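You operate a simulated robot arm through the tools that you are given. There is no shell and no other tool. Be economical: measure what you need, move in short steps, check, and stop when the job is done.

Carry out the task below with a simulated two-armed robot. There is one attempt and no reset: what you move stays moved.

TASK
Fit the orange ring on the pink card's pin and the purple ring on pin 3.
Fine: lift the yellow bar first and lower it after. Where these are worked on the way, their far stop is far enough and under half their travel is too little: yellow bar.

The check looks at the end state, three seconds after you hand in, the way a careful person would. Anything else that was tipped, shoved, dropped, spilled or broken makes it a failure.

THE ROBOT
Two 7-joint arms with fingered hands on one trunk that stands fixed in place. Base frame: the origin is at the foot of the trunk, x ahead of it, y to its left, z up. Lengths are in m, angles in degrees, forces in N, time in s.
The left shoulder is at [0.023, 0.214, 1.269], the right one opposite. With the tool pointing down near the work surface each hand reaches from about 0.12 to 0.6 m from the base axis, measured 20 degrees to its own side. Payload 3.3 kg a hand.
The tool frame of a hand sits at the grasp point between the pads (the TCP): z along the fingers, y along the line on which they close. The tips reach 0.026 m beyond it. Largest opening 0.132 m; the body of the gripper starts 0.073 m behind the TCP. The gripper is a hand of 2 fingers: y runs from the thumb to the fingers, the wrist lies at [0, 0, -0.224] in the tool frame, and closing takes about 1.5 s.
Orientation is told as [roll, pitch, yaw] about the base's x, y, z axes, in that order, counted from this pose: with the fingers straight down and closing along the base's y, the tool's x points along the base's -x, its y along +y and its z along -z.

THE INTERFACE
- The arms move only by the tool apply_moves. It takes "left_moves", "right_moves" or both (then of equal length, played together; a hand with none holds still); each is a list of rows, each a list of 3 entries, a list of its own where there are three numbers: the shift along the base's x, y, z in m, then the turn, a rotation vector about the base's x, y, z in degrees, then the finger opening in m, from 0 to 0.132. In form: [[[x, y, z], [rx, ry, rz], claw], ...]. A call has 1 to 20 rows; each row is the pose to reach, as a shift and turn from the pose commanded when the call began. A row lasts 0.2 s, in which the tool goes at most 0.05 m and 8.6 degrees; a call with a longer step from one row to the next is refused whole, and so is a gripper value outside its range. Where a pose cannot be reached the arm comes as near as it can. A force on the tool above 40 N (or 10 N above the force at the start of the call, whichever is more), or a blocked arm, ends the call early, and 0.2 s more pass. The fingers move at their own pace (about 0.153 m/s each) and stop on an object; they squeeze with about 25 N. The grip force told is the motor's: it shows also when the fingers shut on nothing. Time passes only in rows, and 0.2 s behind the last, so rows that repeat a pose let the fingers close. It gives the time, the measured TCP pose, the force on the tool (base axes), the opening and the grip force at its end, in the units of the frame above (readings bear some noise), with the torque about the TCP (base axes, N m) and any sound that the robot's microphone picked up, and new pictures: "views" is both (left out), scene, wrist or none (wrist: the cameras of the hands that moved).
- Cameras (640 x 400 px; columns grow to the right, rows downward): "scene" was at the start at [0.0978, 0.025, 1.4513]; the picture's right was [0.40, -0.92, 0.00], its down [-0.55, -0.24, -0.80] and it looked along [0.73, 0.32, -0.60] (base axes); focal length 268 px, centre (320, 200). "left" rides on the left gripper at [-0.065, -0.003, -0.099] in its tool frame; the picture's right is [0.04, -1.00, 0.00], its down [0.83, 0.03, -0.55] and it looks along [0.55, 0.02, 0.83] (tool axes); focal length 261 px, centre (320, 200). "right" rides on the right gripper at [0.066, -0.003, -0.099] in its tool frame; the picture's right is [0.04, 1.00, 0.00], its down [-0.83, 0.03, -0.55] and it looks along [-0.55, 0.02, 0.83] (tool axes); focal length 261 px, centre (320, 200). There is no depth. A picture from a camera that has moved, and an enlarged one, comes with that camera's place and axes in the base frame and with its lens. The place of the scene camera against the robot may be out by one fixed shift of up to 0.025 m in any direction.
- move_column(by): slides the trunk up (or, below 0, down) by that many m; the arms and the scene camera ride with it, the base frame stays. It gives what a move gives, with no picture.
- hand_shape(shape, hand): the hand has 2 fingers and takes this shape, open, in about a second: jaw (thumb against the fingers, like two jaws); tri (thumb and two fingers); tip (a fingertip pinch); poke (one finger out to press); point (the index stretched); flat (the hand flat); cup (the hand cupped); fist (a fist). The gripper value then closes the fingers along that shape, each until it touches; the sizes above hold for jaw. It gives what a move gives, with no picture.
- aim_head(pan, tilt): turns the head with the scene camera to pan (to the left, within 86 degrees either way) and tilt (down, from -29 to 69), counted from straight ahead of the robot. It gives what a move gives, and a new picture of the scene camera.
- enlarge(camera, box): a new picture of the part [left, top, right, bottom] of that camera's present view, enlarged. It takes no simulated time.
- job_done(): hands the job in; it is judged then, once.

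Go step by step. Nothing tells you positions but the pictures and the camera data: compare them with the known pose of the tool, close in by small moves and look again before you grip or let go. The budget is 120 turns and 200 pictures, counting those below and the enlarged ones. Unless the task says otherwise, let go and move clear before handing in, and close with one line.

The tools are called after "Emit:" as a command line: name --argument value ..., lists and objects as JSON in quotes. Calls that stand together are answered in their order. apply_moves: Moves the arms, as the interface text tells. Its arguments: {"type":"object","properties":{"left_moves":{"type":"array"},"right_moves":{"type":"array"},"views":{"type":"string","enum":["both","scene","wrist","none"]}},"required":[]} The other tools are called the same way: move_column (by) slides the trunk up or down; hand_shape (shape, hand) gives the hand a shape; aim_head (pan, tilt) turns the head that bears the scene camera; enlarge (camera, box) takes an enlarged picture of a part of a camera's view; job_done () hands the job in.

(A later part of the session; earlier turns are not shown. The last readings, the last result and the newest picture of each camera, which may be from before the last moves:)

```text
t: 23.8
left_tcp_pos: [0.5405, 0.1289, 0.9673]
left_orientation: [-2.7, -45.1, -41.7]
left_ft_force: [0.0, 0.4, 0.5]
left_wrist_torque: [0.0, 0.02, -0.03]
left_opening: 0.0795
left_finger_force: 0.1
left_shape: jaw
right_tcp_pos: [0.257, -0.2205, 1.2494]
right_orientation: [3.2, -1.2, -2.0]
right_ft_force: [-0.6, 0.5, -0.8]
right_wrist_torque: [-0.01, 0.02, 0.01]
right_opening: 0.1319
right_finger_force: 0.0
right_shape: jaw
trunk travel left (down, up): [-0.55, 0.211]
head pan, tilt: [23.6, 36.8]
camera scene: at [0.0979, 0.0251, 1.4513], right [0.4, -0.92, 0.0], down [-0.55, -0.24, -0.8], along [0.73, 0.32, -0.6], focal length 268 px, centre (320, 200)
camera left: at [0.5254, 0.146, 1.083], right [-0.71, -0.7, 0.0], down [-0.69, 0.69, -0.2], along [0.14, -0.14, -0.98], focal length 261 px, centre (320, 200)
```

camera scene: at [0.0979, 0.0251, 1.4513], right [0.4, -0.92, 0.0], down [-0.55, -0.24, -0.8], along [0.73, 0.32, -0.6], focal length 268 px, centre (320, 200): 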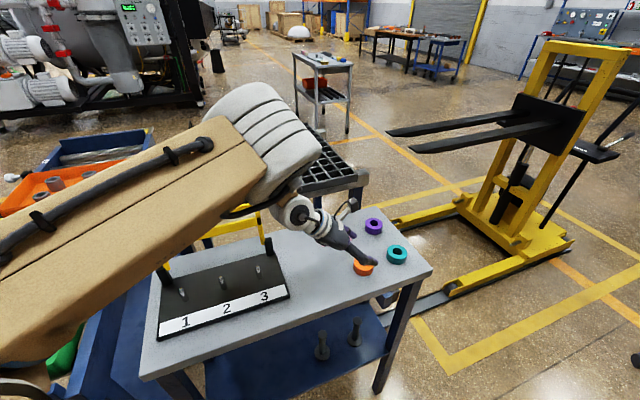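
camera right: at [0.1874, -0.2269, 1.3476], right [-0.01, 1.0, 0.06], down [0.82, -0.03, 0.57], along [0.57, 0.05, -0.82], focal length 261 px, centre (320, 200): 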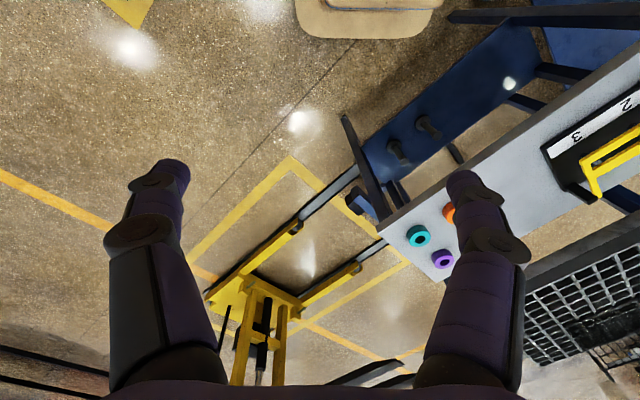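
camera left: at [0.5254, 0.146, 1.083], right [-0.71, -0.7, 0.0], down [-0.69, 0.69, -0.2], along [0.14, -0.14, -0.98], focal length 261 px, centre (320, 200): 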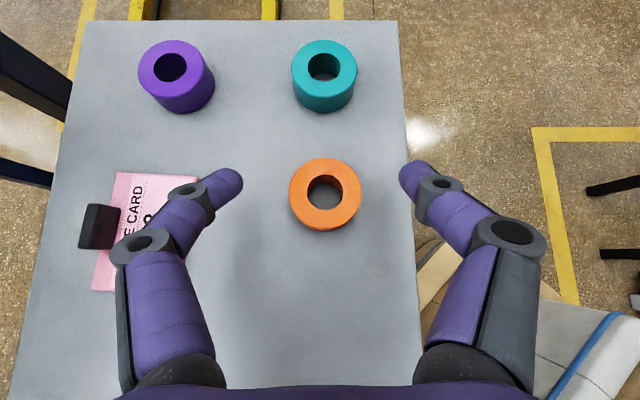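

The orange ring is centred between the fingers at ≈ (0.5525, 0.113). Descending.

Emit:
apply_moves --left_moves '[[[0.001, -0.002, -0.02], [0, 0, 0], 0.08], [[0.002, -0.004, -0.035], [0, 0, 0], 0.08], [[0.002, -0.006, -0.048], [0, 0, 0], 0.08], [[0.002, -0.006, -0.052], [0, 0, 0], 0.08], [[0.002, -0.006, -0.052], [0, 0, 0], 0.08]]'

```text
t: 25.0
left_tcp_pos: [0.5418, 0.118, 0.9206]
left_orientation: [-1.8, -45.4, -42.5]
left_ft_force: [-0.7, -0.7, -0.3]
left_wrist_torque: [0.02, 0.03, -0.03]
left_opening: 0.0798
left_finger_force: 0.2
left_shape: jaw
right_tcp_pos: [0.2567, -0.2194, 1.2502]
right_orientation: [3.2, -1.3, -1.9]
right_ft_force: [-0.5, 0.3, 0.4]
right_wrist_torque: [0.01, -0.04, 0.02]
right_opening: 0.1317
right_finger_force: 0.1
right_shape: jaw
trunk travel left (down, up): [-0.55, 0.211]
head pan, tilt: [23.6, 36.8]
camera scene: at [0.0978, 0.0248, 1.4513], right [0.4, -0.92, 0.0], down [-0.55, -0.24, -0.8], along [0.73, 0.32, -0.6], focal length 268 px, centre (320, 200)
camera left: at [0.5256, 0.1353, 1.0367], right [-0.71, -0.7, -0.01], down [-0.69, 0.7, -0.2], along [0.15, -0.14, -0.98], focal length 261 px, centre (320, 200)
```

scene: 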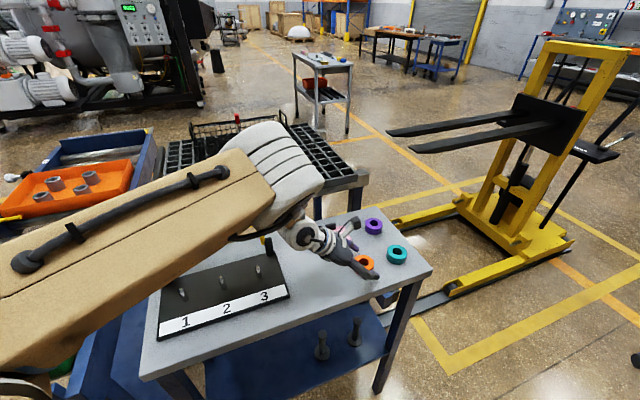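
left: 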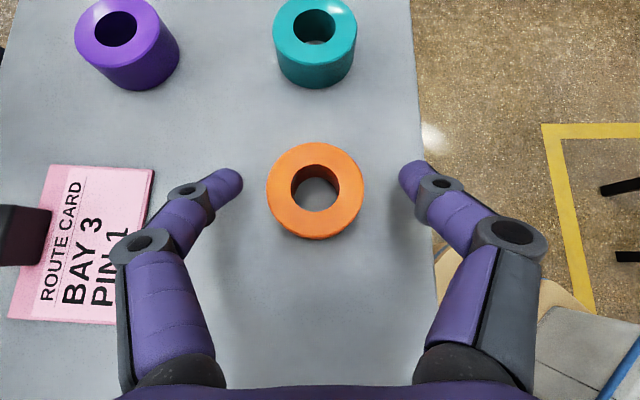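

Just a bit lower and back, then close on the ring.

Emit:
apply_moves --left_moves '[[[-0.001, 0.002, -0.005], [0, 0, 0], 0.08], [[-0.001, 0.003, -0.009], [0, 0, 0], 0.07], [[-0.001, 0.003, -0.009], [0, 0, 0], 0.06], [[-0.001, 0.003, -0.009], [0, 0, 0], 0.05], [[-0.001, 0.003, -0.009], [0, 0, 0], 0.04], [[-0.001, 0.003, -0.009], [0, 0, 0], 0.03], [[-0.001, 0.003, -0.009], [0, 0, 0], 0.03]]'

```text
t: 26.6
left_tcp_pos: [0.5399, 0.1212, 0.9099]
left_orientation: [-1.9, -45.2, -42.5]
left_ft_force: [4.3, -1.1, 7.1]
left_wrist_torque: [-0.01, -0.16, 0.03]
left_opening: 0.0443
left_finger_force: 25.3
left_shape: jaw
right_tcp_pos: [0.2571, -0.219, 1.2495]
right_orientation: [3.3, -1.4, -2.0]
right_ft_force: [-0.1, 0.4, -0.2]
right_wrist_torque: [0.0, -0.01, 0.01]
right_opening: 0.132
right_finger_force: 0.0
right_shape: jaw
trunk travel left (down, up): [-0.55, 0.211]
head pan, tilt: [23.6, 36.8]
camera scene: at [0.0976, 0.0245, 1.4514], right [0.4, -0.92, 0.0], down [-0.55, -0.24, -0.8], along [0.73, 0.32, -0.6], focal length 268 px, centre (320, 200)
camera left: at [0.5231, 0.1377, 1.0265], right [-0.71, -0.7, -0.01], down [-0.69, 0.7, -0.2], along [0.15, -0.14, -0.98], focal length 261 px, centre (320, 200)
```

scene: 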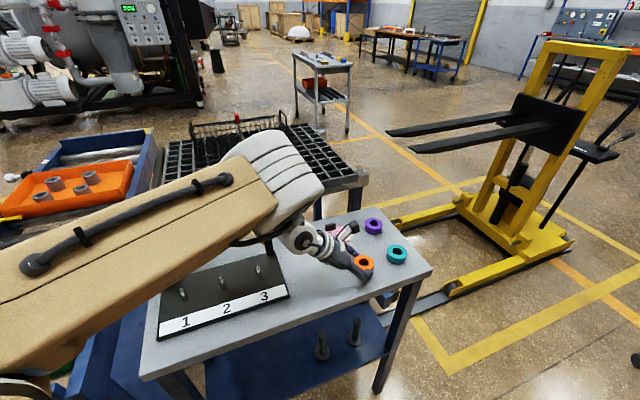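
left: 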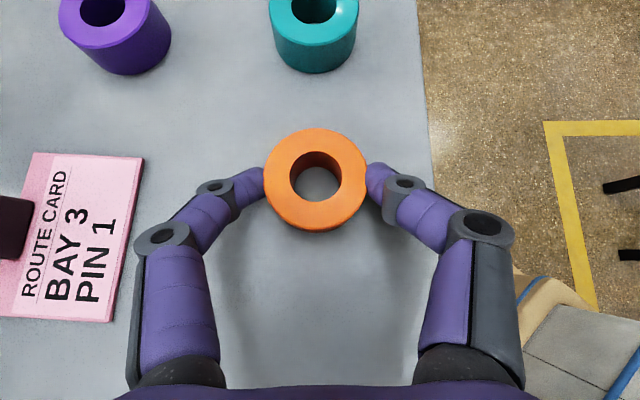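

Gripped at 0.044 m. Lifting and checking that it holds level.

Emit:
apply_moves --left_moves '[[[0, 0, 0.02], [0, 0, 0], 0.03], [[0, 0.0, 0.045], [0, 0, 0], 0.03], [[0, 0.0, 0.07], [0, 0, 0], 0.03], [[-0.005, 0.01, 0.1], [0, 0, 0], 0.03], [[-0.005, 0.01, 0.1], [0, 0, 0], 0.03]]'

```text
t: 27.8
left_tcp_pos: [0.5362, 0.1381, 1.0047]
left_orientation: [-3.3, -45.1, -40.9]
left_ft_force: [0.6, 0.4, -2.5]
left_wrist_torque: [0.0, 0.04, 0.0]
left_opening: 0.0442
left_finger_force: 24.5
left_shape: jaw
left hand out of reach, approached as far as the arm can: row 2, 3
right_tcp_pos: [0.2579, -0.22, 1.2498]
right_orientation: [3.2, -1.2, -2.0]
right_ft_force: [-0.7, -0.1, 0.4]
right_wrist_torque: [0.03, -0.01, 0.0]
right_opening: 0.1319
right_finger_force: 0.2
right_shape: jaw
trunk travel left (down, up): [-0.55, 0.211]
head pan, tilt: [23.6, 36.8]
camera scene: at [0.0986, 0.0248, 1.4512], right [0.4, -0.92, 0.0], down [-0.55, -0.24, -0.8], along [0.73, 0.32, -0.6], focal length 268 px, centre (320, 200)
camera left: at [0.5196, 0.1558, 1.1215], right [-0.7, -0.71, 0.01], down [-0.7, 0.69, -0.2], along [0.13, -0.15, -0.98], focal length 261 px, centre (320, 200)
```

scene: 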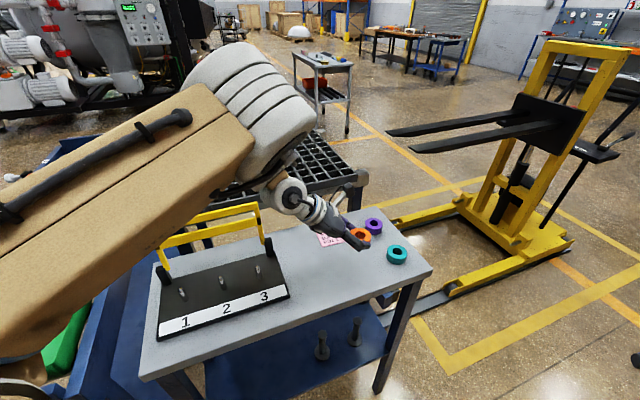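
left: 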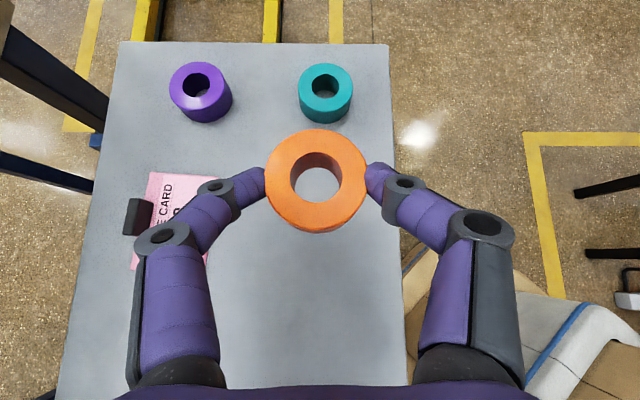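

The ring is held well. Now swing toward pin 1, turning the hand to point along +x so it leans away from the raised bar.

Emit:
apply_moves --left_moves '[[[-0.025, 0.032, 0.005], [0, 0, 4], 0.03], [[-0.05, 0.064, 0.01], [0, 0, 8], 0.03], [[-0.075, 0.096, 0.01], [0, 0, 12], 0.03], [[-0.1, 0.128, 0.01], [0, 0, 16], 0.03], [[-0.125, 0.16, 0.01], [0, 0, 20], 0.03], [[-0.15, 0.192, 0.01], [0, 0, 24], 0.03], [[-0.175, 0.224, 0.01], [0, 0, 28], 0.03], [[-0.2, 0.256, 0.01], [0, 0, 32], 0.03], [[-0.225, 0.288, 0.01], [0, 0, 36], 0.03], [[-0.252, 0.318, 0.005], [0, 0, 41], 0.03], [[-0.252, 0.318, 0.005], [0, 0, 41], 0.03]]'

```text
t: 30.2
left_tcp_pos: [0.317, 0.4444, 1.043]
left_orientation: [-2.1, -44.8, -2.1]
left_ft_force: [-0.3, -0.3, -2.8]
left_wrist_torque: [0.0, 0.03, -0.01]
left_opening: 0.044
left_finger_force: 24.5
left_shape: jaw
left hand out of reach, approached as far as the arm can: row 8, 9, 10, 11
right_tcp_pos: [0.2575, -0.2207, 1.2487]
right_orientation: [3.3, -1.4, -1.9]
right_ft_force: [-0.9, -0.2, -0.3]
right_wrist_torque: [-0.03, -0.01, -0.03]
right_opening: 0.1319
right_finger_force: 0.0
right_shape: jaw
trunk travel left (down, up): [-0.55, 0.211]
head pan, tilt: [23.6, 36.8]
camera scene: at [0.0982, 0.0247, 1.4512], right [0.4, -0.92, 0.0], down [-0.55, -0.24, -0.8], along [0.73, 0.32, -0.6], focal length 268 px, centre (320, 200)
camera left: at [0.2944, 0.4461, 1.1597], right [-0.09, -1.0, 0.0], down [-0.98, 0.09, -0.2], along [0.2, -0.01, -0.98], focal length 261 px, centre (320, 200)
```

scene: 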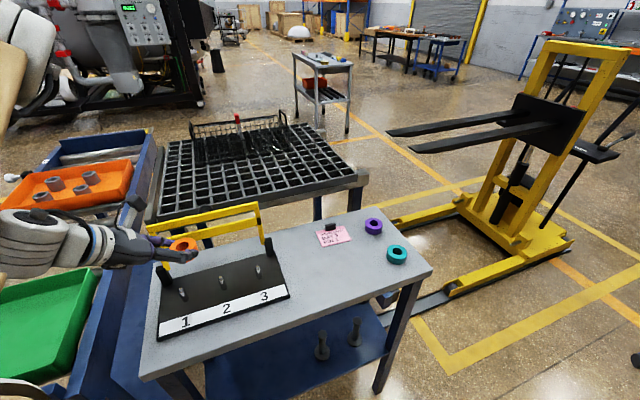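
left: 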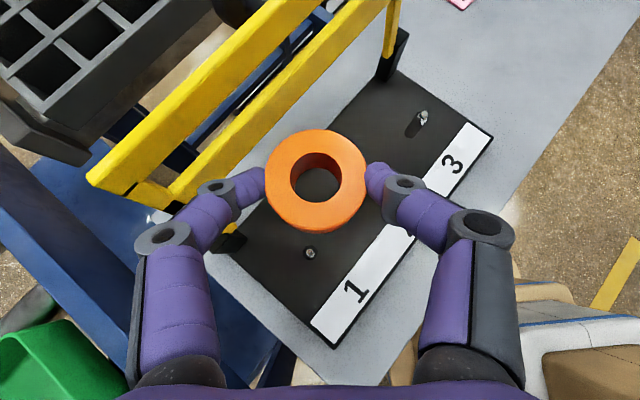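

The arm is too folded to come back further here. Raising the trunk should give it room.

Emit:
move_column --by 0.12

Emit:
apply_moves --left_moves '[[[-0.01, 0.003, -0.04], [0, 0, 0], 0.03], [[-0.02, 0.006, -0.08], [0, 0, 0], 0.03], [[-0.03, 0.01, -0.12], [0, 0, 1], 0.03], [[-0.032, 0.012, -0.15], [0, 0, 2], 0.03], [[-0.032, 0.012, -0.16], [0, 0, 2], 0.03], [[-0.032, 0.012, -0.16], [0, 0, 2], 0.03]]'

```text
t: 31.7
left_tcp_pos: [0.3187, 0.4448, 1.161]
left_orientation: [-2.1, -45.1, -2.3]
left_ft_force: [-0.1, 0.1, -3.5]
left_wrist_torque: [-0.03, 0.02, 0.01]
left_opening: 0.0438
left_finger_force: 25.0
left_shape: jaw
right_tcp_pos: [0.2567, -0.219, 1.3699]
right_orientation: [3.2, -1.3, -2.0]
right_ft_force: [-0.1, -0.1, 0.3]
right_wrist_torque: [0.01, -0.03, 0.0]
right_opening: 0.1319
right_finger_force: 0.2
right_shape: jaw
trunk travel left (down, up): [-0.67, 0.091]
head pan, tilt: [23.6, 36.8]
```

```text
t: 33.1
left_tcp_pos: [0.3069, 0.4706, 1.0064]
left_orientation: [-2.1, -45.0, -0.3]
left_ft_force: [-0.1, 0.7, -2.7]
left_wrist_torque: [0.04, 0.03, 0.03]
left_opening: 0.0439
left_finger_force: 25.1
left_shape: jaw
left hand out of reach, approached as far as the arm can: row 1, 2, 3, 4, 5, 6
right_tcp_pos: [0.2563, -0.2195, 1.3699]
right_orientation: [3.2, -1.3, -1.9]
right_ft_force: [0.1, 0.2, 0.0]
right_wrist_torque: [0.04, -0.01, 0.01]
right_opening: 0.1321
right_finger_force: 0.0
right_shape: jaw
trunk travel left (down, up): [-0.67, 0.091]
head pan, tilt: [23.6, 36.8]
camera scene: at [0.095, 0.0255, 1.5713], right [0.4, -0.92, 0.0], down [-0.55, -0.24, -0.8], along [0.73, 0.32, -0.6], focal length 268 px, centre (320, 200)
camera left: at [0.2848, 0.4725, 1.1232], right [-0.06, -1.0, 0.0], down [-0.98, 0.06, -0.2], along [0.2, -0.01, -0.98], focal length 261 px, centre (320, 200)
```

scene: 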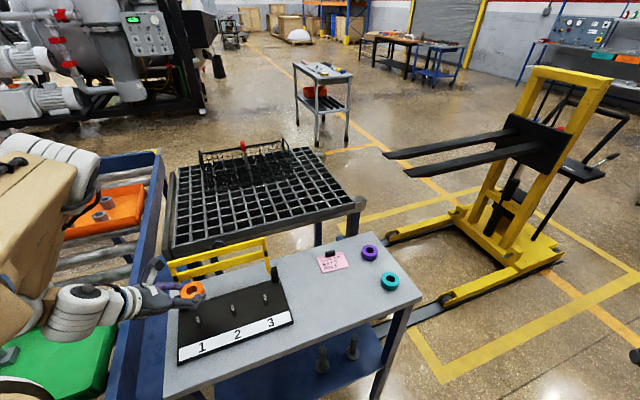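
left: 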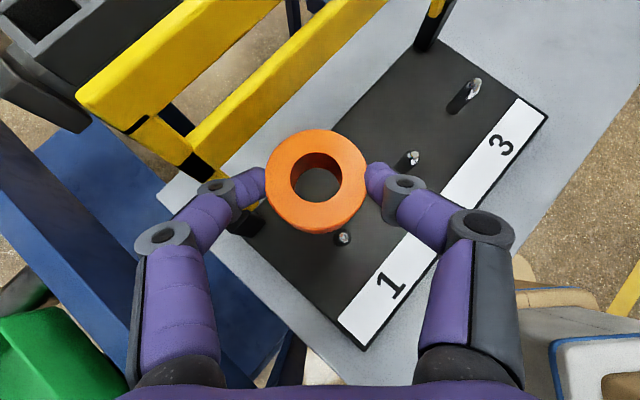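

It's closer but still limited by a joint. I'll try a more negative heading, which moves the wrist outward.

Emit:
apply_moves --left_moves '[[[-0.004, -0.001, 0], [0, 0, -6], 0.03], [[-0.008, -0.002, 0], [0, 0, -12], 0.03], [[-0.012, -0.004, 0], [0, 0, -18], 0.03], [[-0.017, -0.006, 0], [0, 0, -24], 0.03], [[-0.021, -0.008, 0], [0, 0, -30], 0.03], [[-0.021, -0.008, 0], [0, 0, -30], 0.03]]'

```text
t: 34.5
left_tcp_pos: [0.3039, 0.4763, 1.0025]
left_orientation: [-2.3, -45.0, -30.2]
left_ft_force: [-12.4, -4.5, -0.4]
left_wrist_torque: [0.12, -0.01, 0.34]
left_opening: 0.0428
left_finger_force: 24.7
left_shape: jaw
left hand out of reach, approached as far as the arm can: row 1, 2, 3, 4, 5, 6
right_tcp_pos: [0.255, -0.2204, 1.3699]
right_orientation: [3.2, -1.3, -1.9]
right_ft_force: [0.4, -0.3, 0.3]
right_wrist_torque: [-0.02, 0.02, 0.02]
right_opening: 0.132
right_finger_force: 0.1
right_shape: jaw
trunk travel left (down, up): [-0.67, 0.091]
head pan, tilt: [23.6, 36.8]
camera scene: at [0.0928, 0.024, 1.5715], right [0.4, -0.92, 0.0], down [-0.55, -0.24, -0.8], along [0.73, 0.32, -0.6], focal length 268 px, centre (320, 200)
camera left: at [0.2843, 0.4892, 1.1189], right [-0.55, -0.83, 0.0], down [-0.82, 0.54, -0.2], along [0.17, -0.11, -0.98], focal length 261 px, centre (320, 200)
```

scene: 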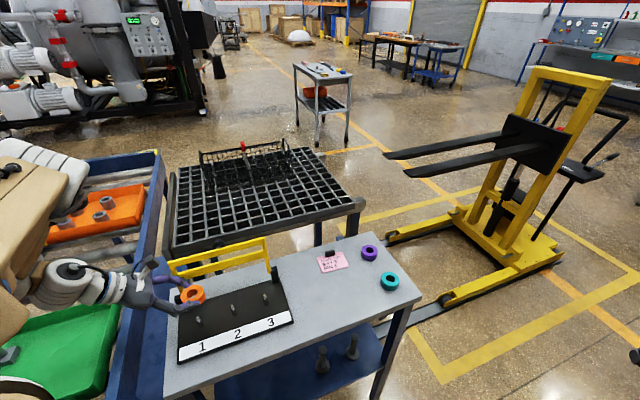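
left: 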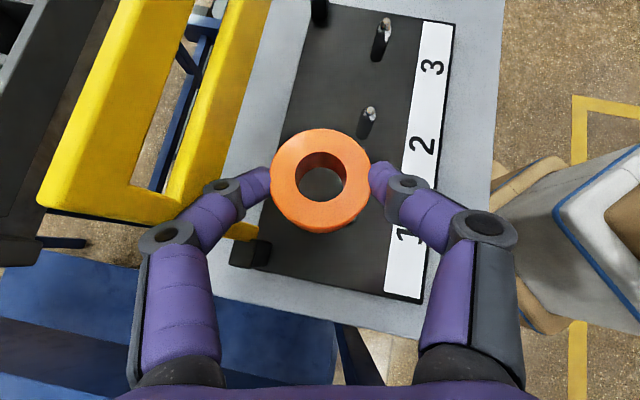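

The left finger is brushing the bar, so I'll back off at once and turn back to heading 0, then raise the trunk more.

Emit:
apply_moves --left_moves '[[[0.015, -0.02, 0.01], [0, 0, 6], 0.03], [[0.03, -0.04, 0.03], [0, 0, 12], 0.03], [[0.03, -0.04, 0.05], [0, 0, 18], 0.03], [[0.03, -0.04, 0.06], [0, 0, 24], 0.03], [[0.03, -0.04, 0.06], [0, 0, 32], 0.03], [[0.03, -0.04, 0.06], [0, 0, 40], 0.03], [[0.03, -0.04, 0.06], [0, 0, 45], 0.03]]' --views "scene"

Emit:
move_column --by 0.09

Emit:
apply_moves --left_moves '[[[-0.01, 0.0, -0.04], [0, 0, 0], 0.03], [[-0.02, 0.0, -0.08], [0, 0, 0], 0.03], [[-0.03, 0.0, -0.12], [0, 0, 0], 0.03], [[-0.04, 0.0, -0.14], [0, 0, 0], 0.03], [[-0.05, 0.005, -0.15], [0, 0, 0], 0.03], [[-0.05, 0.01, -0.15], [0, 0, 0], 0.03]]'

```text
t: 36.1
left_tcp_pos: [0.3363, 0.4366, 1.061]
left_orientation: [-2.0, -45.0, 14.8]
left_ft_force: [-0.4, 0.5, -2.0]
left_wrist_torque: [-0.02, 0.03, 0.0]
left_opening: 0.0429
left_finger_force: 25.3
left_shape: jaw
right_tcp_pos: [0.2571, -0.2193, 1.3706]
right_orientation: [3.2, -1.3, -1.9]
right_ft_force: [0.1, 0.8, 0.5]
right_wrist_torque: [-0.01, 0.01, 0.03]
right_opening: 0.132
right_finger_force: 0.0
right_shape: jaw
trunk travel left (down, up): [-0.67, 0.091]
head pan, tilt: [23.6, 36.8]
camera scene: at [0.0951, 0.0247, 1.5713], right [0.4, -0.92, 0.0], down [-0.55, -0.24, -0.8], along [0.73, 0.32, -0.6], focal length 268 px, centre (320, 200)
```

scene: 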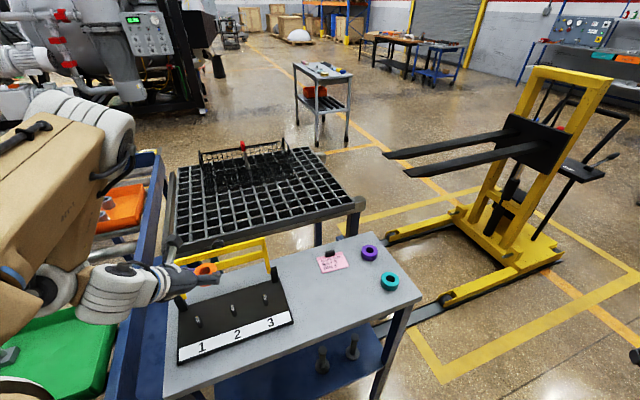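

```text
t: 37.4
left_tcp_pos: [0.3352, 0.4372, 1.153]
left_orientation: [-1.9, -45.1, 14.7]
left_ft_force: [-0.4, 0.5, -3.1]
left_wrist_torque: [0.0, 0.02, -0.01]
left_opening: 0.043
left_finger_force: 24.8
left_shape: jaw
right_tcp_pos: [0.2557, -0.2186, 1.4601]
right_orientation: [3.3, -1.3, -2.0]
right_ft_force: [0.0, -0.1, -0.3]
right_wrist_torque: [0.03, -0.01, 0.02]
right_opening: 0.1319
right_finger_force: 0.1
right_shape: jaw
trunk travel left (down, up): [-0.76, 0.001]
head pan, tilt: [23.6, 36.8]
```

```text
t: 38.8
left_tcp_pos: [0.2878, 0.4453, 1.0009]
left_orientation: [-2.0, -45.1, 14.8]
left_ft_force: [0.0, 0.7, -2.7]
left_wrist_torque: [0.0, 0.03, -0.01]
left_opening: 0.0425
left_finger_force: 25.1
left_shape: jaw
left hand out of reach, approached as far as the arm can: row 1, 2, 3
right_tcp_pos: [0.2581, -0.2203, 1.4602]
right_orientation: [3.2, -1.3, -2.0]
right_ft_force: [0.7, 0.3, 0.7]
right_wrist_torque: [-0.01, 0.01, 0.0]
right_opening: 0.132
right_finger_force: 0.0
right_shape: jaw
trunk travel left (down, up): [-0.76, 0.001]
head pan, tilt: [23.6, 36.8]
camera scene: at [0.0947, 0.0246, 1.6614], right [0.4, -0.92, 0.0], down [-0.55, -0.24, -0.8], along [0.73, 0.32, -0.6], focal length 268 px, centre (320, 200)
camera left: at [0.2635, 0.4401, 1.118], right [0.2, -0.98, 0.0], down [-0.96, -0.2, -0.2], along [0.2, 0.04, -0.98], focal length 261 px, centre (320, 200)
```

scene: 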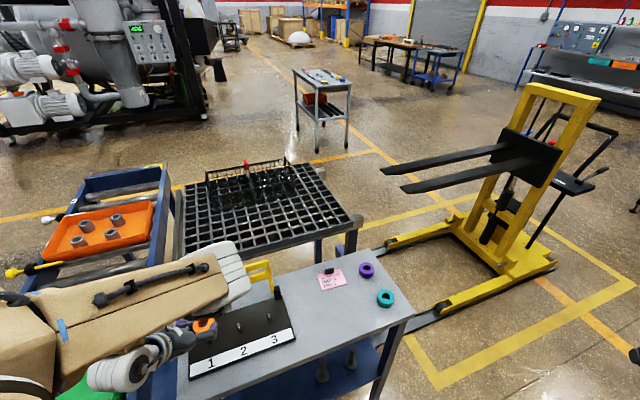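
left: 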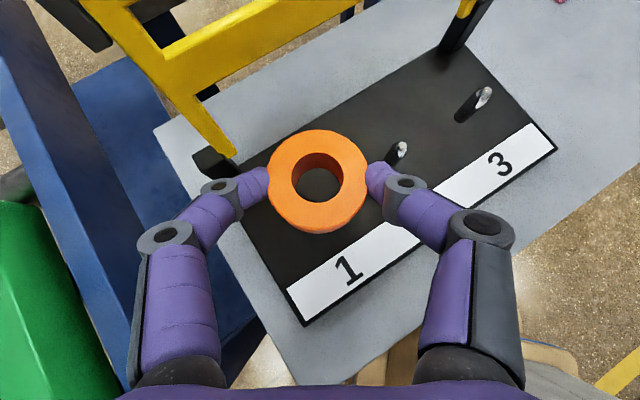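

Now within reach. I'll enlarge the wrist view to refine the pin positions.

Emit:
enlarge --camera "left" --box '[370, 60, 570, 190]'

Emit:
enlarge --camera "left" --box '[250, 110, 390, 250]'

Emit:
enlarge --camera "scene" --box '[150, 250, 310, 390]'

```text
3.08 times, centred on (470, 125) of left
camera zoom: at [0.2635, 0.4401, 1.118], right [0.2, -0.98, 0.0], down [-0.96, -0.2, -0.2], along [0.2, 0.04, -0.98], focal length 802 px, centre (-142, 431)
```

zoom: 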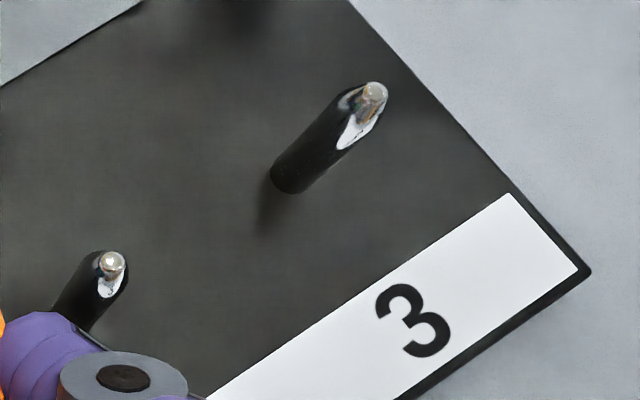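

```text
2.86 times, centred on (320, 180) of left
camera zoom: at [0.2635, 0.4401, 1.118], right [0.2, -0.98, 0.0], down [-0.96, -0.2, -0.2], along [0.2, 0.04, -0.98], focal length 745 px, centre (320, 257)
```

zoom: 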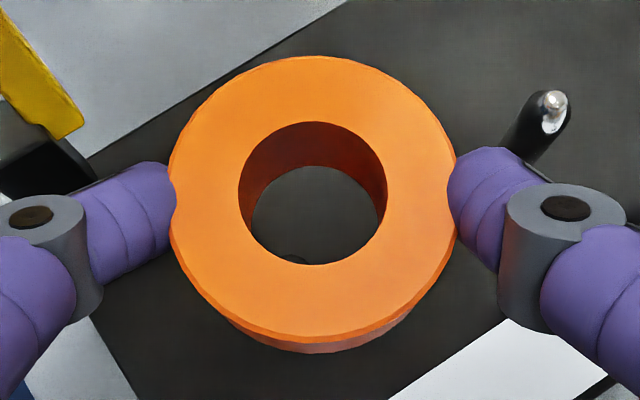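

```text
2.86 times, centred on (230, 320) of scene
camera zoom: at [0.0947, 0.0246, 1.6614], right [0.4, -0.92, 0.0], down [-0.55, -0.24, -0.8], along [0.73, 0.32, -0.6], focal length 766 px, centre (577, -143)
```

zoom: 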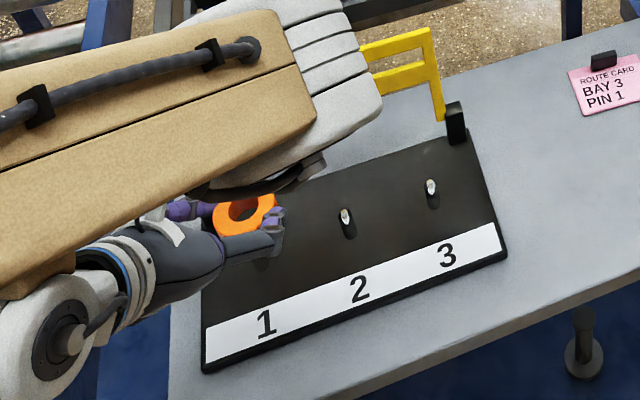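

Pin 1 is under the ring, peeking through the hole; the ring needs a shift of about (-0.0035, +0.007). I'll align and lower partway.

Emit:
apply_moves --left_moves '[[[-0.0035, 0.007, 0], [0, 0, 0], 0.03], [[-0.0035, 0.007, -0.015], [0, 0, 0], 0.03], [[-0.0035, 0.007, -0.025], [0, 0, 0], 0.03], [[-0.0035, 0.007, -0.025], [0, 0, 0], 0.03]]' --views "wrist"

Emit:
enlarge --camera "left" --box '[250, 110, 390, 250]'

Emit:
enlarge --camera "scene" --box '[150, 280, 270, 370]'

```text
t: 39.8
left_tcp_pos: [0.2818, 0.4531, 0.9752]
left_orientation: [-2.1, -45.1, 14.7]
left_ft_force: [0.0, 0.3, -2.4]
left_wrist_torque: [-0.03, 0.04, -0.01]
left_opening: 0.0426
left_finger_force: 25.5
left_shape: jaw
right_tcp_pos: [0.2571, -0.2198, 1.4596]
right_orientation: [3.2, -1.4, -1.9]
right_ft_force: [0.0, 0.0, -0.3]
right_wrist_torque: [-0.03, 0.01, -0.03]
right_opening: 0.132
right_finger_force: 0.0
right_shape: jaw
trunk travel left (down, up): [-0.76, 0.001]
head pan, tilt: [23.6, 36.8]
camera left: at [0.2594, 0.448, 1.0927], right [0.2, -0.98, 0.0], down [-0.96, -0.2, -0.2], along [0.2, 0.05, -0.98], focal length 261 px, centre (320, 200)
```

left: 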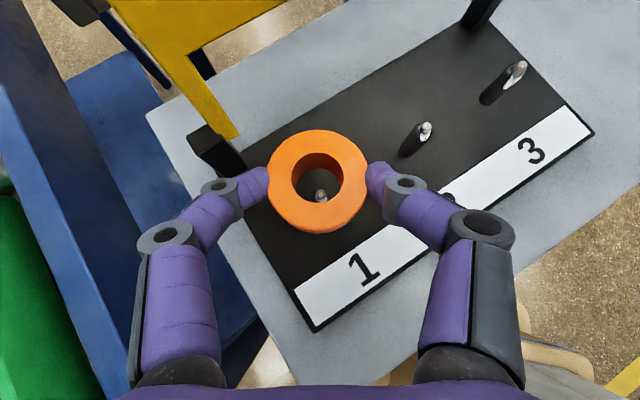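

```text
2.86 times, centred on (320, 180) of left
camera zoom: at [0.2594, 0.448, 1.0927], right [0.2, -0.98, 0.0], down [-0.96, -0.2, -0.2], along [0.2, 0.05, -0.98], focal length 745 px, centre (320, 257)
```

zoom: 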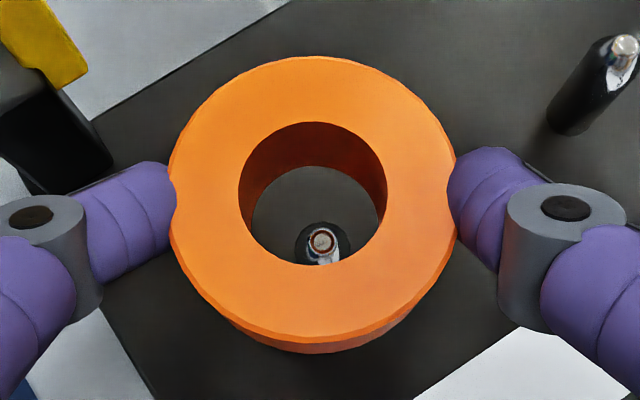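

```text
4.44 times, centred on (210, 325) of scene
camera zoom: at [0.0944, 0.025, 1.6614], right [0.4, -0.92, 0.0], down [-0.55, -0.24, -0.8], along [0.73, 0.32, -0.6], focal length 1192 px, centre (809, -356)
```

zoom: 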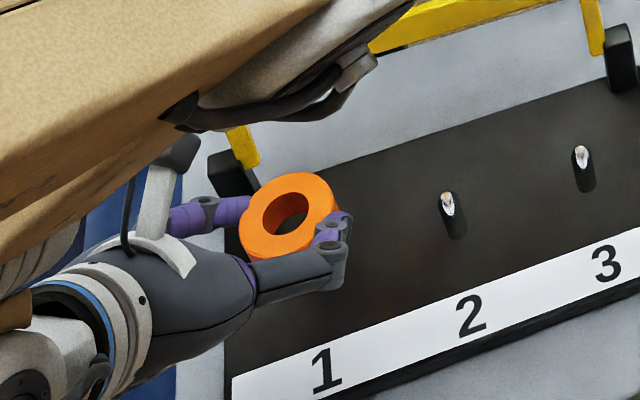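

The pin is directly beneath the ring's axis by calculation. Lowering onto it.

Emit:
apply_moves --left_moves '[[[0, 0, -0.01], [0, 0, 0], 0.03], [[0, 0, -0.02], [0, 0, 0], 0.03], [[0, 0, -0.03], [0, 0, 0], 0.03], [[0, 0, -0.04], [0, 0, 0], 0.03], [[0, 0, -0.04], [0, 0, 0], 0.03]]' --views "wrist"

Emit:
enlarge --camera "left" --box '[250, 110, 390, 250]'

```text
t: 41.0
left_tcp_pos: [0.2718, 0.4599, 0.9468]
left_orientation: [-1.3, -42.6, 14.0]
left_ft_force: [8.0, -5.0, 2.1]
left_wrist_torque: [-0.19, -0.23, -0.08]
left_opening: 0.0423
left_finger_force: 25.4
left_shape: jaw
left hand out of reach, approached as far as the arm can: row 2, 3, 4, 5
right_tcp_pos: [0.2584, -0.2206, 1.46]
right_orientation: [3.1, -1.2, -2.0]
right_ft_force: [-0.6, -0.1, 0.3]
right_wrist_torque: [-0.03, 0.03, -0.02]
right_opening: 0.1318
right_finger_force: 0.1
right_shape: jaw
trunk travel left (down, up): [-0.76, 0.001]
head pan, tilt: [23.6, 36.8]
camera left: at [0.2538, 0.455, 1.0652], right [0.2, -0.98, -0.01], down [-0.97, -0.19, -0.16], along [0.15, 0.04, -0.99], focal length 261 px, centre (320, 200)
```

left: 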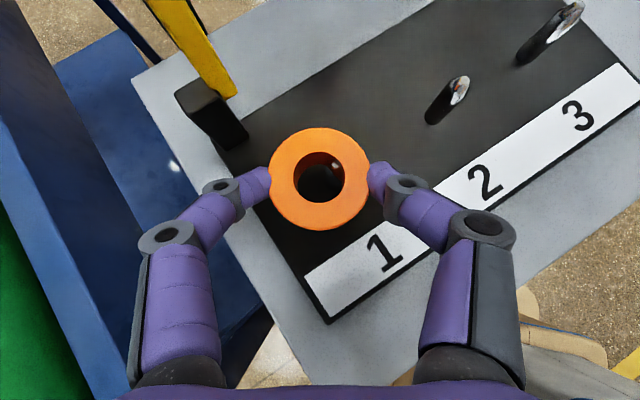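

```text
2.86 times, centred on (320, 180) of left
camera zoom: at [0.2538, 0.455, 1.0652], right [0.2, -0.98, -0.01], down [-0.97, -0.19, -0.16], along [0.15, 0.04, -0.99], focal length 745 px, centre (320, 257)
```

zoom: 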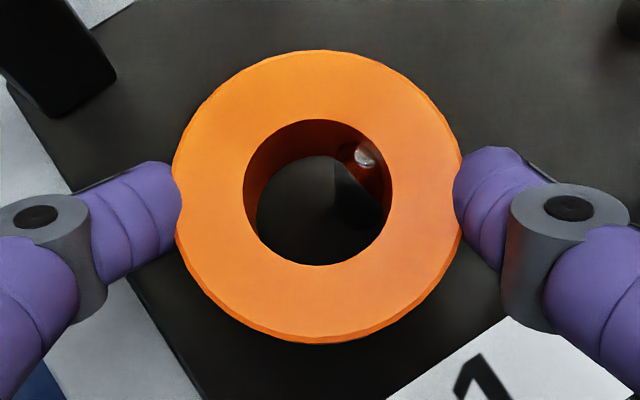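

The arm hit its limit low down and drifted, pressing the pin's side, though the tip is inside the hole. I'll go back up to the aligned pose, then lower using the trunk, which moves the hand straight down.

Emit:
apply_moves --left_moves '[[[0.005, -0.003, 0.009], [-0.1, -1.3, 0.3], 0.03], [[0.01, -0.0065, 0.02], [-0.2, -2.6, 0.7], 0.03], [[0.01, -0.0065, 0.023], [-0.2, -2.6, 0.7], 0.03], [[0.01, -0.0065, 0.023], [-0.2, -2.6, 0.7], 0.03]]' --views "none"

Emit:
enlarge --camera "left" --box '[250, 110, 390, 250]'

```text
t: 42.0
left_tcp_pos: [0.2789, 0.4535, 0.9701]
left_orientation: [-3.2, -47.6, 16.3]
left_ft_force: [-0.2, -0.1, -2.8]
left_wrist_torque: [-0.02, 0.04, 0.01]
left_opening: 0.0425
left_finger_force: 25.1
left_shape: jaw
right_tcp_pos: [0.2573, -0.2203, 1.4595]
right_orientation: [3.2, -1.4, -1.9]
right_ft_force: [-0.7, 0.5, 0.5]
right_wrist_torque: [0.0, 0.01, -0.01]
right_opening: 0.1317
right_finger_force: 0.1
right_shape: jaw
trunk travel left (down, up): [-0.76, 0.001]
head pan, tilt: [23.6, 36.8]
```

```text
2.86 times, centred on (320, 180) of left
camera zoom: at [0.2512, 0.4499, 1.0861], right [0.21, -0.98, 0.01], down [-0.95, -0.21, -0.24], along [0.24, 0.04, -0.97], focal length 745 px, centre (320, 257)
```

zoom: 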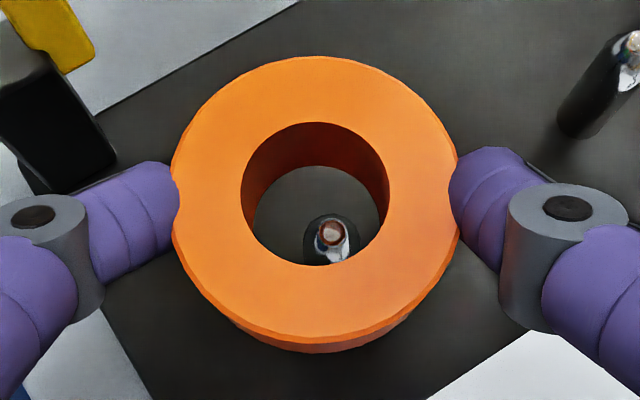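

Emit:
apply_moves --left_moves '[[[0.003, -0.0004, 0.0], [0.2, 2.5, -0.8], 0.03], [[0.003, -0.0004, 0.0], [0.2, 2.5, -0.8], 0.03]]' --views "none"

Emit:
enlarge --camera "left" --box '[250, 110, 390, 250]'

```text
t: 42.5
left_tcp_pos: [0.2824, 0.4545, 0.9705]
left_orientation: [-2.0, -45.2, 14.6]
left_ft_force: [0.3, 0.5, -2.0]
left_wrist_torque: [0.02, 0.02, 0.0]
left_opening: 0.0422
left_finger_force: 25.2
left_shape: jaw
right_tcp_pos: [0.2569, -0.2197, 1.4605]
right_orientation: [3.1, -1.3, -1.8]
right_ft_force: [-1.3, 0.2, -0.2]
right_wrist_torque: [0.01, 0.0, -0.03]
right_opening: 0.132
right_finger_force: 0.1
right_shape: jaw
trunk travel left (down, up): [-0.76, 0.001]
head pan, tilt: [23.6, 36.8]
```

```text
2.86 times, centred on (320, 180) of left
camera zoom: at [0.2596, 0.4493, 1.0873], right [0.2, -0.98, 0.0], down [-0.96, -0.2, -0.2], along [0.2, 0.04, -0.98], focal length 745 px, centre (320, 257)
```

zoom: 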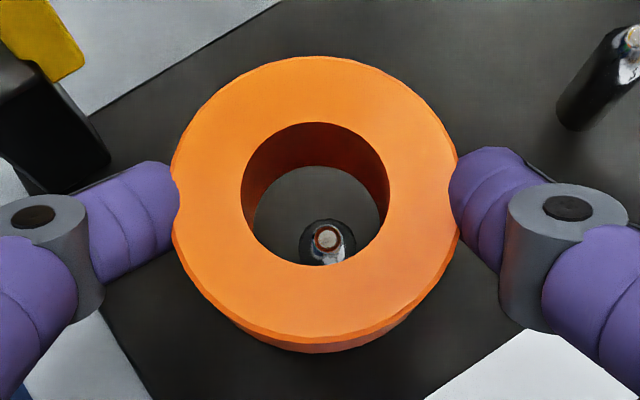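

Aligned within ~2 mm; a tiny y correction, then the trunk goes down.

Emit:
apply_moves --left_moves '[[[0.0, -0.0015, 0.0], [0, 0, 0], 0.03]]' --views "none"

Emit:
move_column --by -0.025

Emit:
enlarge --camera "left" --box '[250, 110, 390, 250]'

```text
t: 43.0
left_tcp_pos: [0.282, 0.4529, 0.9717]
left_orientation: [-2.1, -45.2, 14.6]
left_ft_force: [-0.1, 0.2, -3.1]
left_wrist_torque: [0.0, 0.06, 0.04]
left_opening: 0.0425
left_finger_force: 25.2
left_shape: jaw
right_tcp_pos: [0.2561, -0.2194, 1.46]
right_orientation: [3.2, -1.4, -1.9]
right_ft_force: [0.3, 0.9, 0.4]
right_wrist_torque: [0.01, 0.01, 0.02]
right_opening: 0.1321
right_finger_force: 0.0
right_shape: jaw
trunk travel left (down, up): [-0.76, 0.001]
head pan, tilt: [23.6, 36.8]
```

```text
t: 43.7
left_tcp_pos: [0.2815, 0.4535, 0.9456]
left_orientation: [-2.0, -45.2, 14.5]
left_ft_force: [-0.1, 0.5, -2.0]
left_wrist_torque: [0.02, 0.04, -0.02]
left_opening: 0.0424
left_finger_force: 25.1
left_shape: jaw
right_tcp_pos: [0.2562, -0.2198, 1.4359]
right_orientation: [3.2, -1.3, -1.9]
right_ft_force: [1.1, 1.1, 0.1]
right_wrist_torque: [0.02, 0.01, -0.01]
right_opening: 0.1321
right_finger_force: 0.2
right_shape: jaw
trunk travel left (down, up): [-0.735, 0.026]
head pan, tilt: [23.6, 36.8]
```

```text
2.86 times, centred on (320, 180) of left
camera zoom: at [0.2593, 0.4476, 1.0625], right [0.2, -0.98, 0.0], down [-0.96, -0.19, -0.2], along [0.2, 0.04, -0.98], focal length 745 px, centre (320, 257)
```

zoom: 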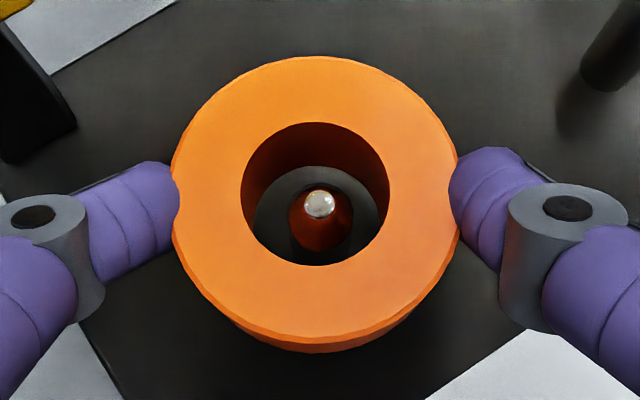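

Perfect: the pin is centred in the hole with no contact force. Lowering to the plate.

Emit:
move_column --by -0.02

Emit:
enlarge --camera "left" --box '[220, 80, 420, 280]'

```text
t: 44.3
left_tcp_pos: [0.2818, 0.4534, 0.9257]
left_orientation: [-2.1, -45.2, 14.6]
left_ft_force: [0.4, 0.7, -2.6]
left_wrist_torque: [0.01, 0.03, -0.02]
left_opening: 0.042
left_finger_force: 25.5
left_shape: jaw
right_tcp_pos: [0.2577, -0.2187, 1.4152]
right_orientation: [3.2, -1.3, -2.0]
right_ft_force: [1.2, -0.5, -0.3]
right_wrist_torque: [0.01, -0.03, -0.02]
right_opening: 0.1319
right_finger_force: 0.0
right_shape: jaw
trunk travel left (down, up): [-0.715, 0.046]
head pan, tilt: [23.6, 36.8]
```

```text
2.00 times, centred on (320, 180) of left
camera zoom: at [0.2593, 0.4474, 1.0425], right [0.2, -0.98, 0.0], down [-0.96, -0.19, -0.2], along [0.2, 0.04, -0.98], focal length 521 px, centre (320, 240)
```

zoom: 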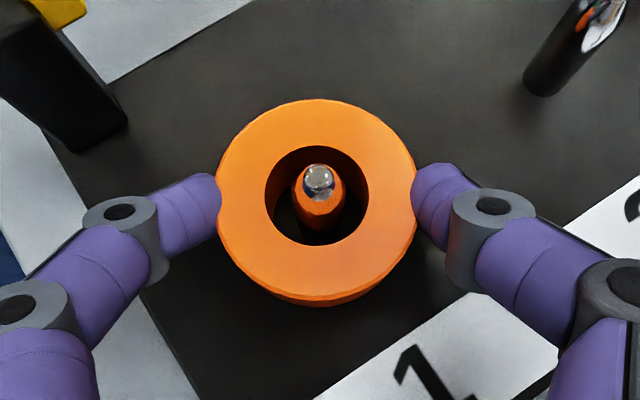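

Emit:
move_column --by -0.004

Emit:
apply_moves --left_moves '[[[0, 0, 0], [0, 0, 0], 0.05], [[0, 0, 0], [0, 0, 0], 0.06], [[0, 0, 0], [0, 0, 0], 0.07], [[0, 0, 0], [0, 0, 0], 0.07]]' --views "wrist"

```text
t: 44.9
left_tcp_pos: [0.2835, 0.453, 0.9229]
left_orientation: [-1.9, -45.3, 14.5]
left_ft_force: [-1.6, -0.6, 9.3]
left_wrist_torque: [-0.02, -0.05, 0.0]
left_opening: 0.0426
left_finger_force: 24.9
left_shape: jaw
right_tcp_pos: [0.2564, -0.2202, 1.4106]
right_orientation: [3.1, -1.2, -1.9]
right_ft_force: [1.0, -0.6, 0.2]
right_wrist_torque: [-0.02, -0.01, -0.01]
right_opening: 0.1318
right_finger_force: 0.1
right_shape: jaw
trunk travel left (down, up): [-0.711, 0.05]
head pan, tilt: [23.6, 36.8]
```

```text
t: 45.9
left_tcp_pos: [0.2817, 0.4513, 0.9225]
left_orientation: [-2.0, -45.3, 14.7]
left_ft_force: [0.4, 0.6, -0.1]
left_wrist_torque: [-0.01, 0.02, -0.04]
left_opening: 0.0693
left_finger_force: 0.1
left_shape: jaw
right_tcp_pos: [0.2564, -0.219, 1.411]
right_orientation: [3.1, -1.4, -2.0]
right_ft_force: [-0.6, -0.4, -0.5]
right_wrist_torque: [-0.01, 0.01, 0.04]
right_opening: 0.132
right_finger_force: 0.0
right_shape: jaw
trunk travel left (down, up): [-0.711, 0.05]
head pan, tilt: [23.6, 36.8]
camera left: at [0.2594, 0.4474, 1.0384], right [0.2, -0.98, 0.0], down [-0.96, -0.19, -0.2], along [0.2, 0.04, -0.98], focal length 261 px, centre (320, 200)
```

left: 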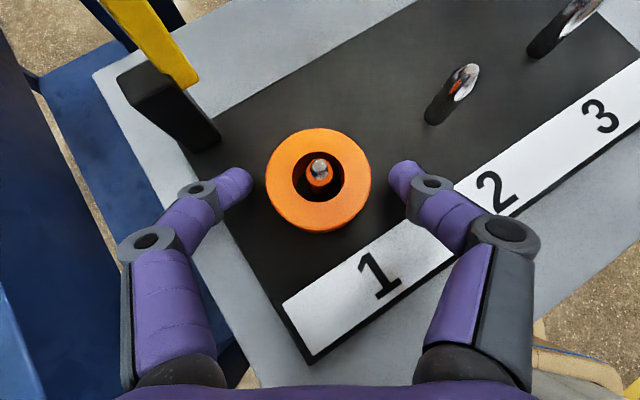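

Orange is seated on pin 1. I'll back straight up with the trunk, then swing out over the near side toward the purple ring.

Emit:
move_column --by 0.05

Emit:
apply_moves --left_moves '[[[0, 0, 0.03], [0, 0, 0], 0.07], [[0.005, -0.005, 0.06], [0, 0, 0], 0.07], [[0.02, -0.03, 0.08], [0, 0, -5], 0.07], [[0.045, -0.06, 0.09], [0, 0, -11], 0.07], [[0.07, -0.09, 0.1], [0, 0, -18], 0.07], [[0.095, -0.12, 0.11], [0, 0, -25], 0.07], [[0.12, -0.145, 0.12], [0, 0, -32], 0.07], [[0.145, -0.165, 0.14], [0, 0, -39], 0.07], [[0.17, -0.185, 0.16], [0, 0, -46], 0.07], [[0.195, -0.2, 0.18], [0, 0, -53], 0.07], [[0.22, -0.21, 0.2], [0, 0, -60], 0.07]]'

```text
t: 46.8
left_tcp_pos: [0.2823, 0.4525, 0.9721]
left_orientation: [-2.0, -45.3, 14.6]
left_ft_force: [-0.5, 0.4, 0.4]
left_wrist_torque: [0.01, -0.01, 0.01]
left_opening: 0.0696
left_finger_force: 0.1
left_shape: jaw
right_tcp_pos: [0.2563, -0.2209, 1.4604]
right_orientation: [3.2, -1.3, -1.9]
right_ft_force: [0.2, 0.9, -0.2]
right_wrist_torque: [-0.05, 0.03, 0.01]
right_opening: 0.1318
right_finger_force: 0.1
right_shape: jaw
trunk travel left (down, up): [-0.761, 0.0]
head pan, tilt: [23.6, 36.8]
```

```text
t: 49.2
left_tcp_pos: [0.5059, 0.2598, 1.1708]
left_orientation: [-1.2, -44.7, -44.6]
left_ft_force: [0.1, -0.8, 0.2]
left_wrist_torque: [0.0, 0.03, 0.01]
left_opening: 0.0697
left_finger_force: 0.1
left_shape: jaw
left hand out of reach, approached as far as the arm can: row 7, 8, 9, 10
right_tcp_pos: [0.2568, -0.221, 1.4612]
right_orientation: [3.2, -1.3, -1.9]
right_ft_force: [0.0, 0.2, -0.8]
right_wrist_torque: [0.01, 0.03, -0.02]
right_opening: 0.1318
right_finger_force: 0.0
right_shape: jaw
trunk travel left (down, up): [-0.761, 0.0]
head pan, tilt: [23.6, 36.8]
camera scene: at [0.0945, 0.024, 1.6624], right [0.4, -0.92, 0.0], down [-0.55, -0.24, -0.8], along [0.73, 0.32, -0.6], focal length 268 px, centre (320, 200)
camera left: at [0.4896, 0.2758, 1.2869], right [-0.73, -0.68, -0.01], down [-0.67, 0.72, -0.19], along [0.14, -0.13, -0.98], focal length 261 px, centre (320, 200)
```

scene: 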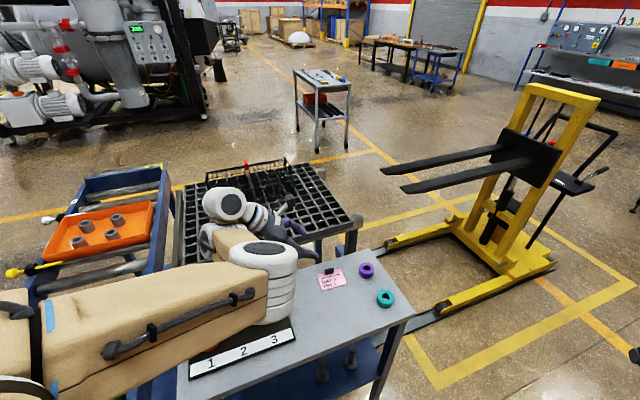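
left: 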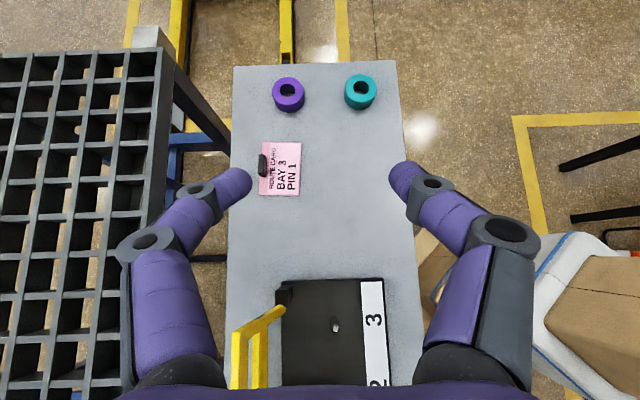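

The elbow is well clear of the fixture. I'll extend toward purple, then lower the trunk.

Emit:
apply_moves --left_moves '[[[0.03, -0.01, 0.0], [0, 0, 0], 0.075], [[0.06, -0.03, 0.0], [0, 0, 0], 0.08], [[0.09, -0.04, 0.0], [0, 0, 0], 0.08], [[0.11, -0.05, 0.0], [0, 0, 0], 0.08]]' --views "none"

Emit:
move_column --by -0.2

Emit:
apply_moves --left_moves '[[[0, 0, 0], [0, 0, 0], 0.08]]'

```text
t: 50.2
left_tcp_pos: [0.6114, 0.1913, 1.1709]
left_orientation: [-2.1, -45.2, -45.4]
left_ft_force: [1.3, -0.7, 0.3]
left_wrist_torque: [0.01, 0.03, 0.01]
left_opening: 0.0794
left_finger_force: 0.0
left_shape: jaw
right_tcp_pos: [0.2579, -0.221, 1.46]
right_orientation: [3.1, -1.3, -1.9]
right_ft_force: [-0.7, -0.1, -0.4]
right_wrist_torque: [0.03, 0.01, 0.02]
right_opening: 0.1318
right_finger_force: 0.0
right_shape: jaw
trunk travel left (down, up): [-0.761, 0.0]
head pan, tilt: [23.6, 36.8]
```

```text
t: 52.4
left_tcp_pos: [0.6117, 0.1923, 0.9717]
left_orientation: [-2.1, -45.2, -45.5]
left_ft_force: [0.3, -0.3, 1.5]
left_wrist_torque: [0.02, 0.01, 0.01]
left_opening: 0.0799
left_finger_force: 0.0
left_shape: jaw
right_tcp_pos: [0.2567, -0.22, 1.2615]
right_orientation: [3.2, -1.3, -1.9]
right_ft_force: [-0.5, 0.7, 0.3]
right_wrist_torque: [-0.01, 0.0, 0.04]
right_opening: 0.132
right_finger_force: 0.0
right_shape: jaw
trunk travel left (down, up): [-0.561, 0.2]
head pan, tilt: [23.6, 36.8]
```

```text
t: 52.8
left_tcp_pos: [0.6122, 0.1927, 0.9726]
left_orientation: [-2.1, -45.3, -45.4]
left_ft_force: [0.3, -0.2, 0.1]
left_wrist_torque: [0.01, -0.02, 0.0]
left_opening: 0.0796
left_finger_force: 0.0
left_shape: jaw
right_tcp_pos: [0.2569, -0.2212, 1.2614]
right_orientation: [3.2, -1.2, -1.9]
right_ft_force: [0.3, 0.2, 0.0]
right_wrist_torque: [0.0, -0.01, -0.01]
right_opening: 0.1318
right_finger_force: 0.0
right_shape: jaw
trunk travel left (down, up): [-0.561, 0.2]
head pan, tilt: [23.6, 36.8]
camera scene: at [0.0973, 0.0248, 1.4622], right [0.4, -0.92, 0.0], down [-0.55, -0.24, -0.8], along [0.73, 0.32, -0.6], focal length 268 px, centre (320, 200)
camera left: at [0.5964, 0.2101, 1.0885], right [-0.75, -0.66, 0.0], down [-0.65, 0.73, -0.2], along [0.14, -0.15, -0.98], focal length 261 px, centre (320, 200)
```

scene: 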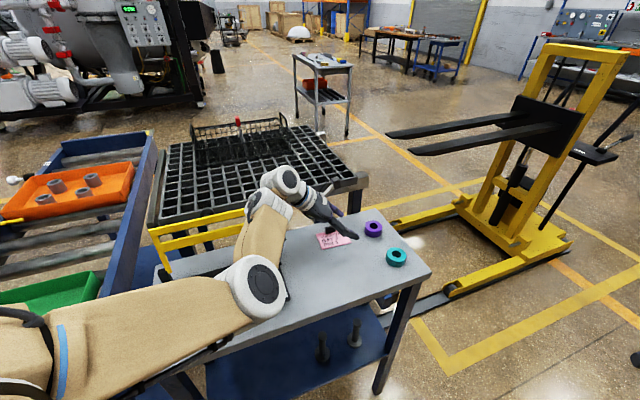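
left: 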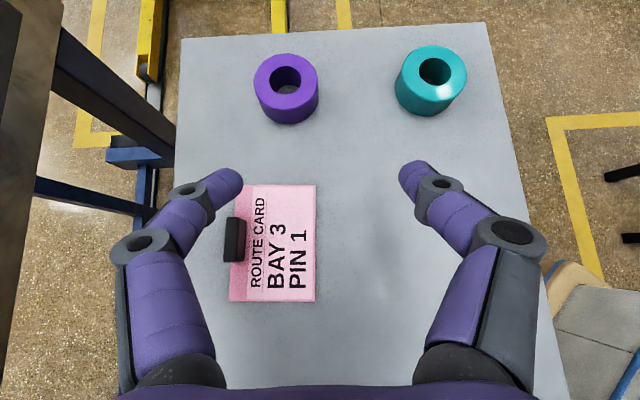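

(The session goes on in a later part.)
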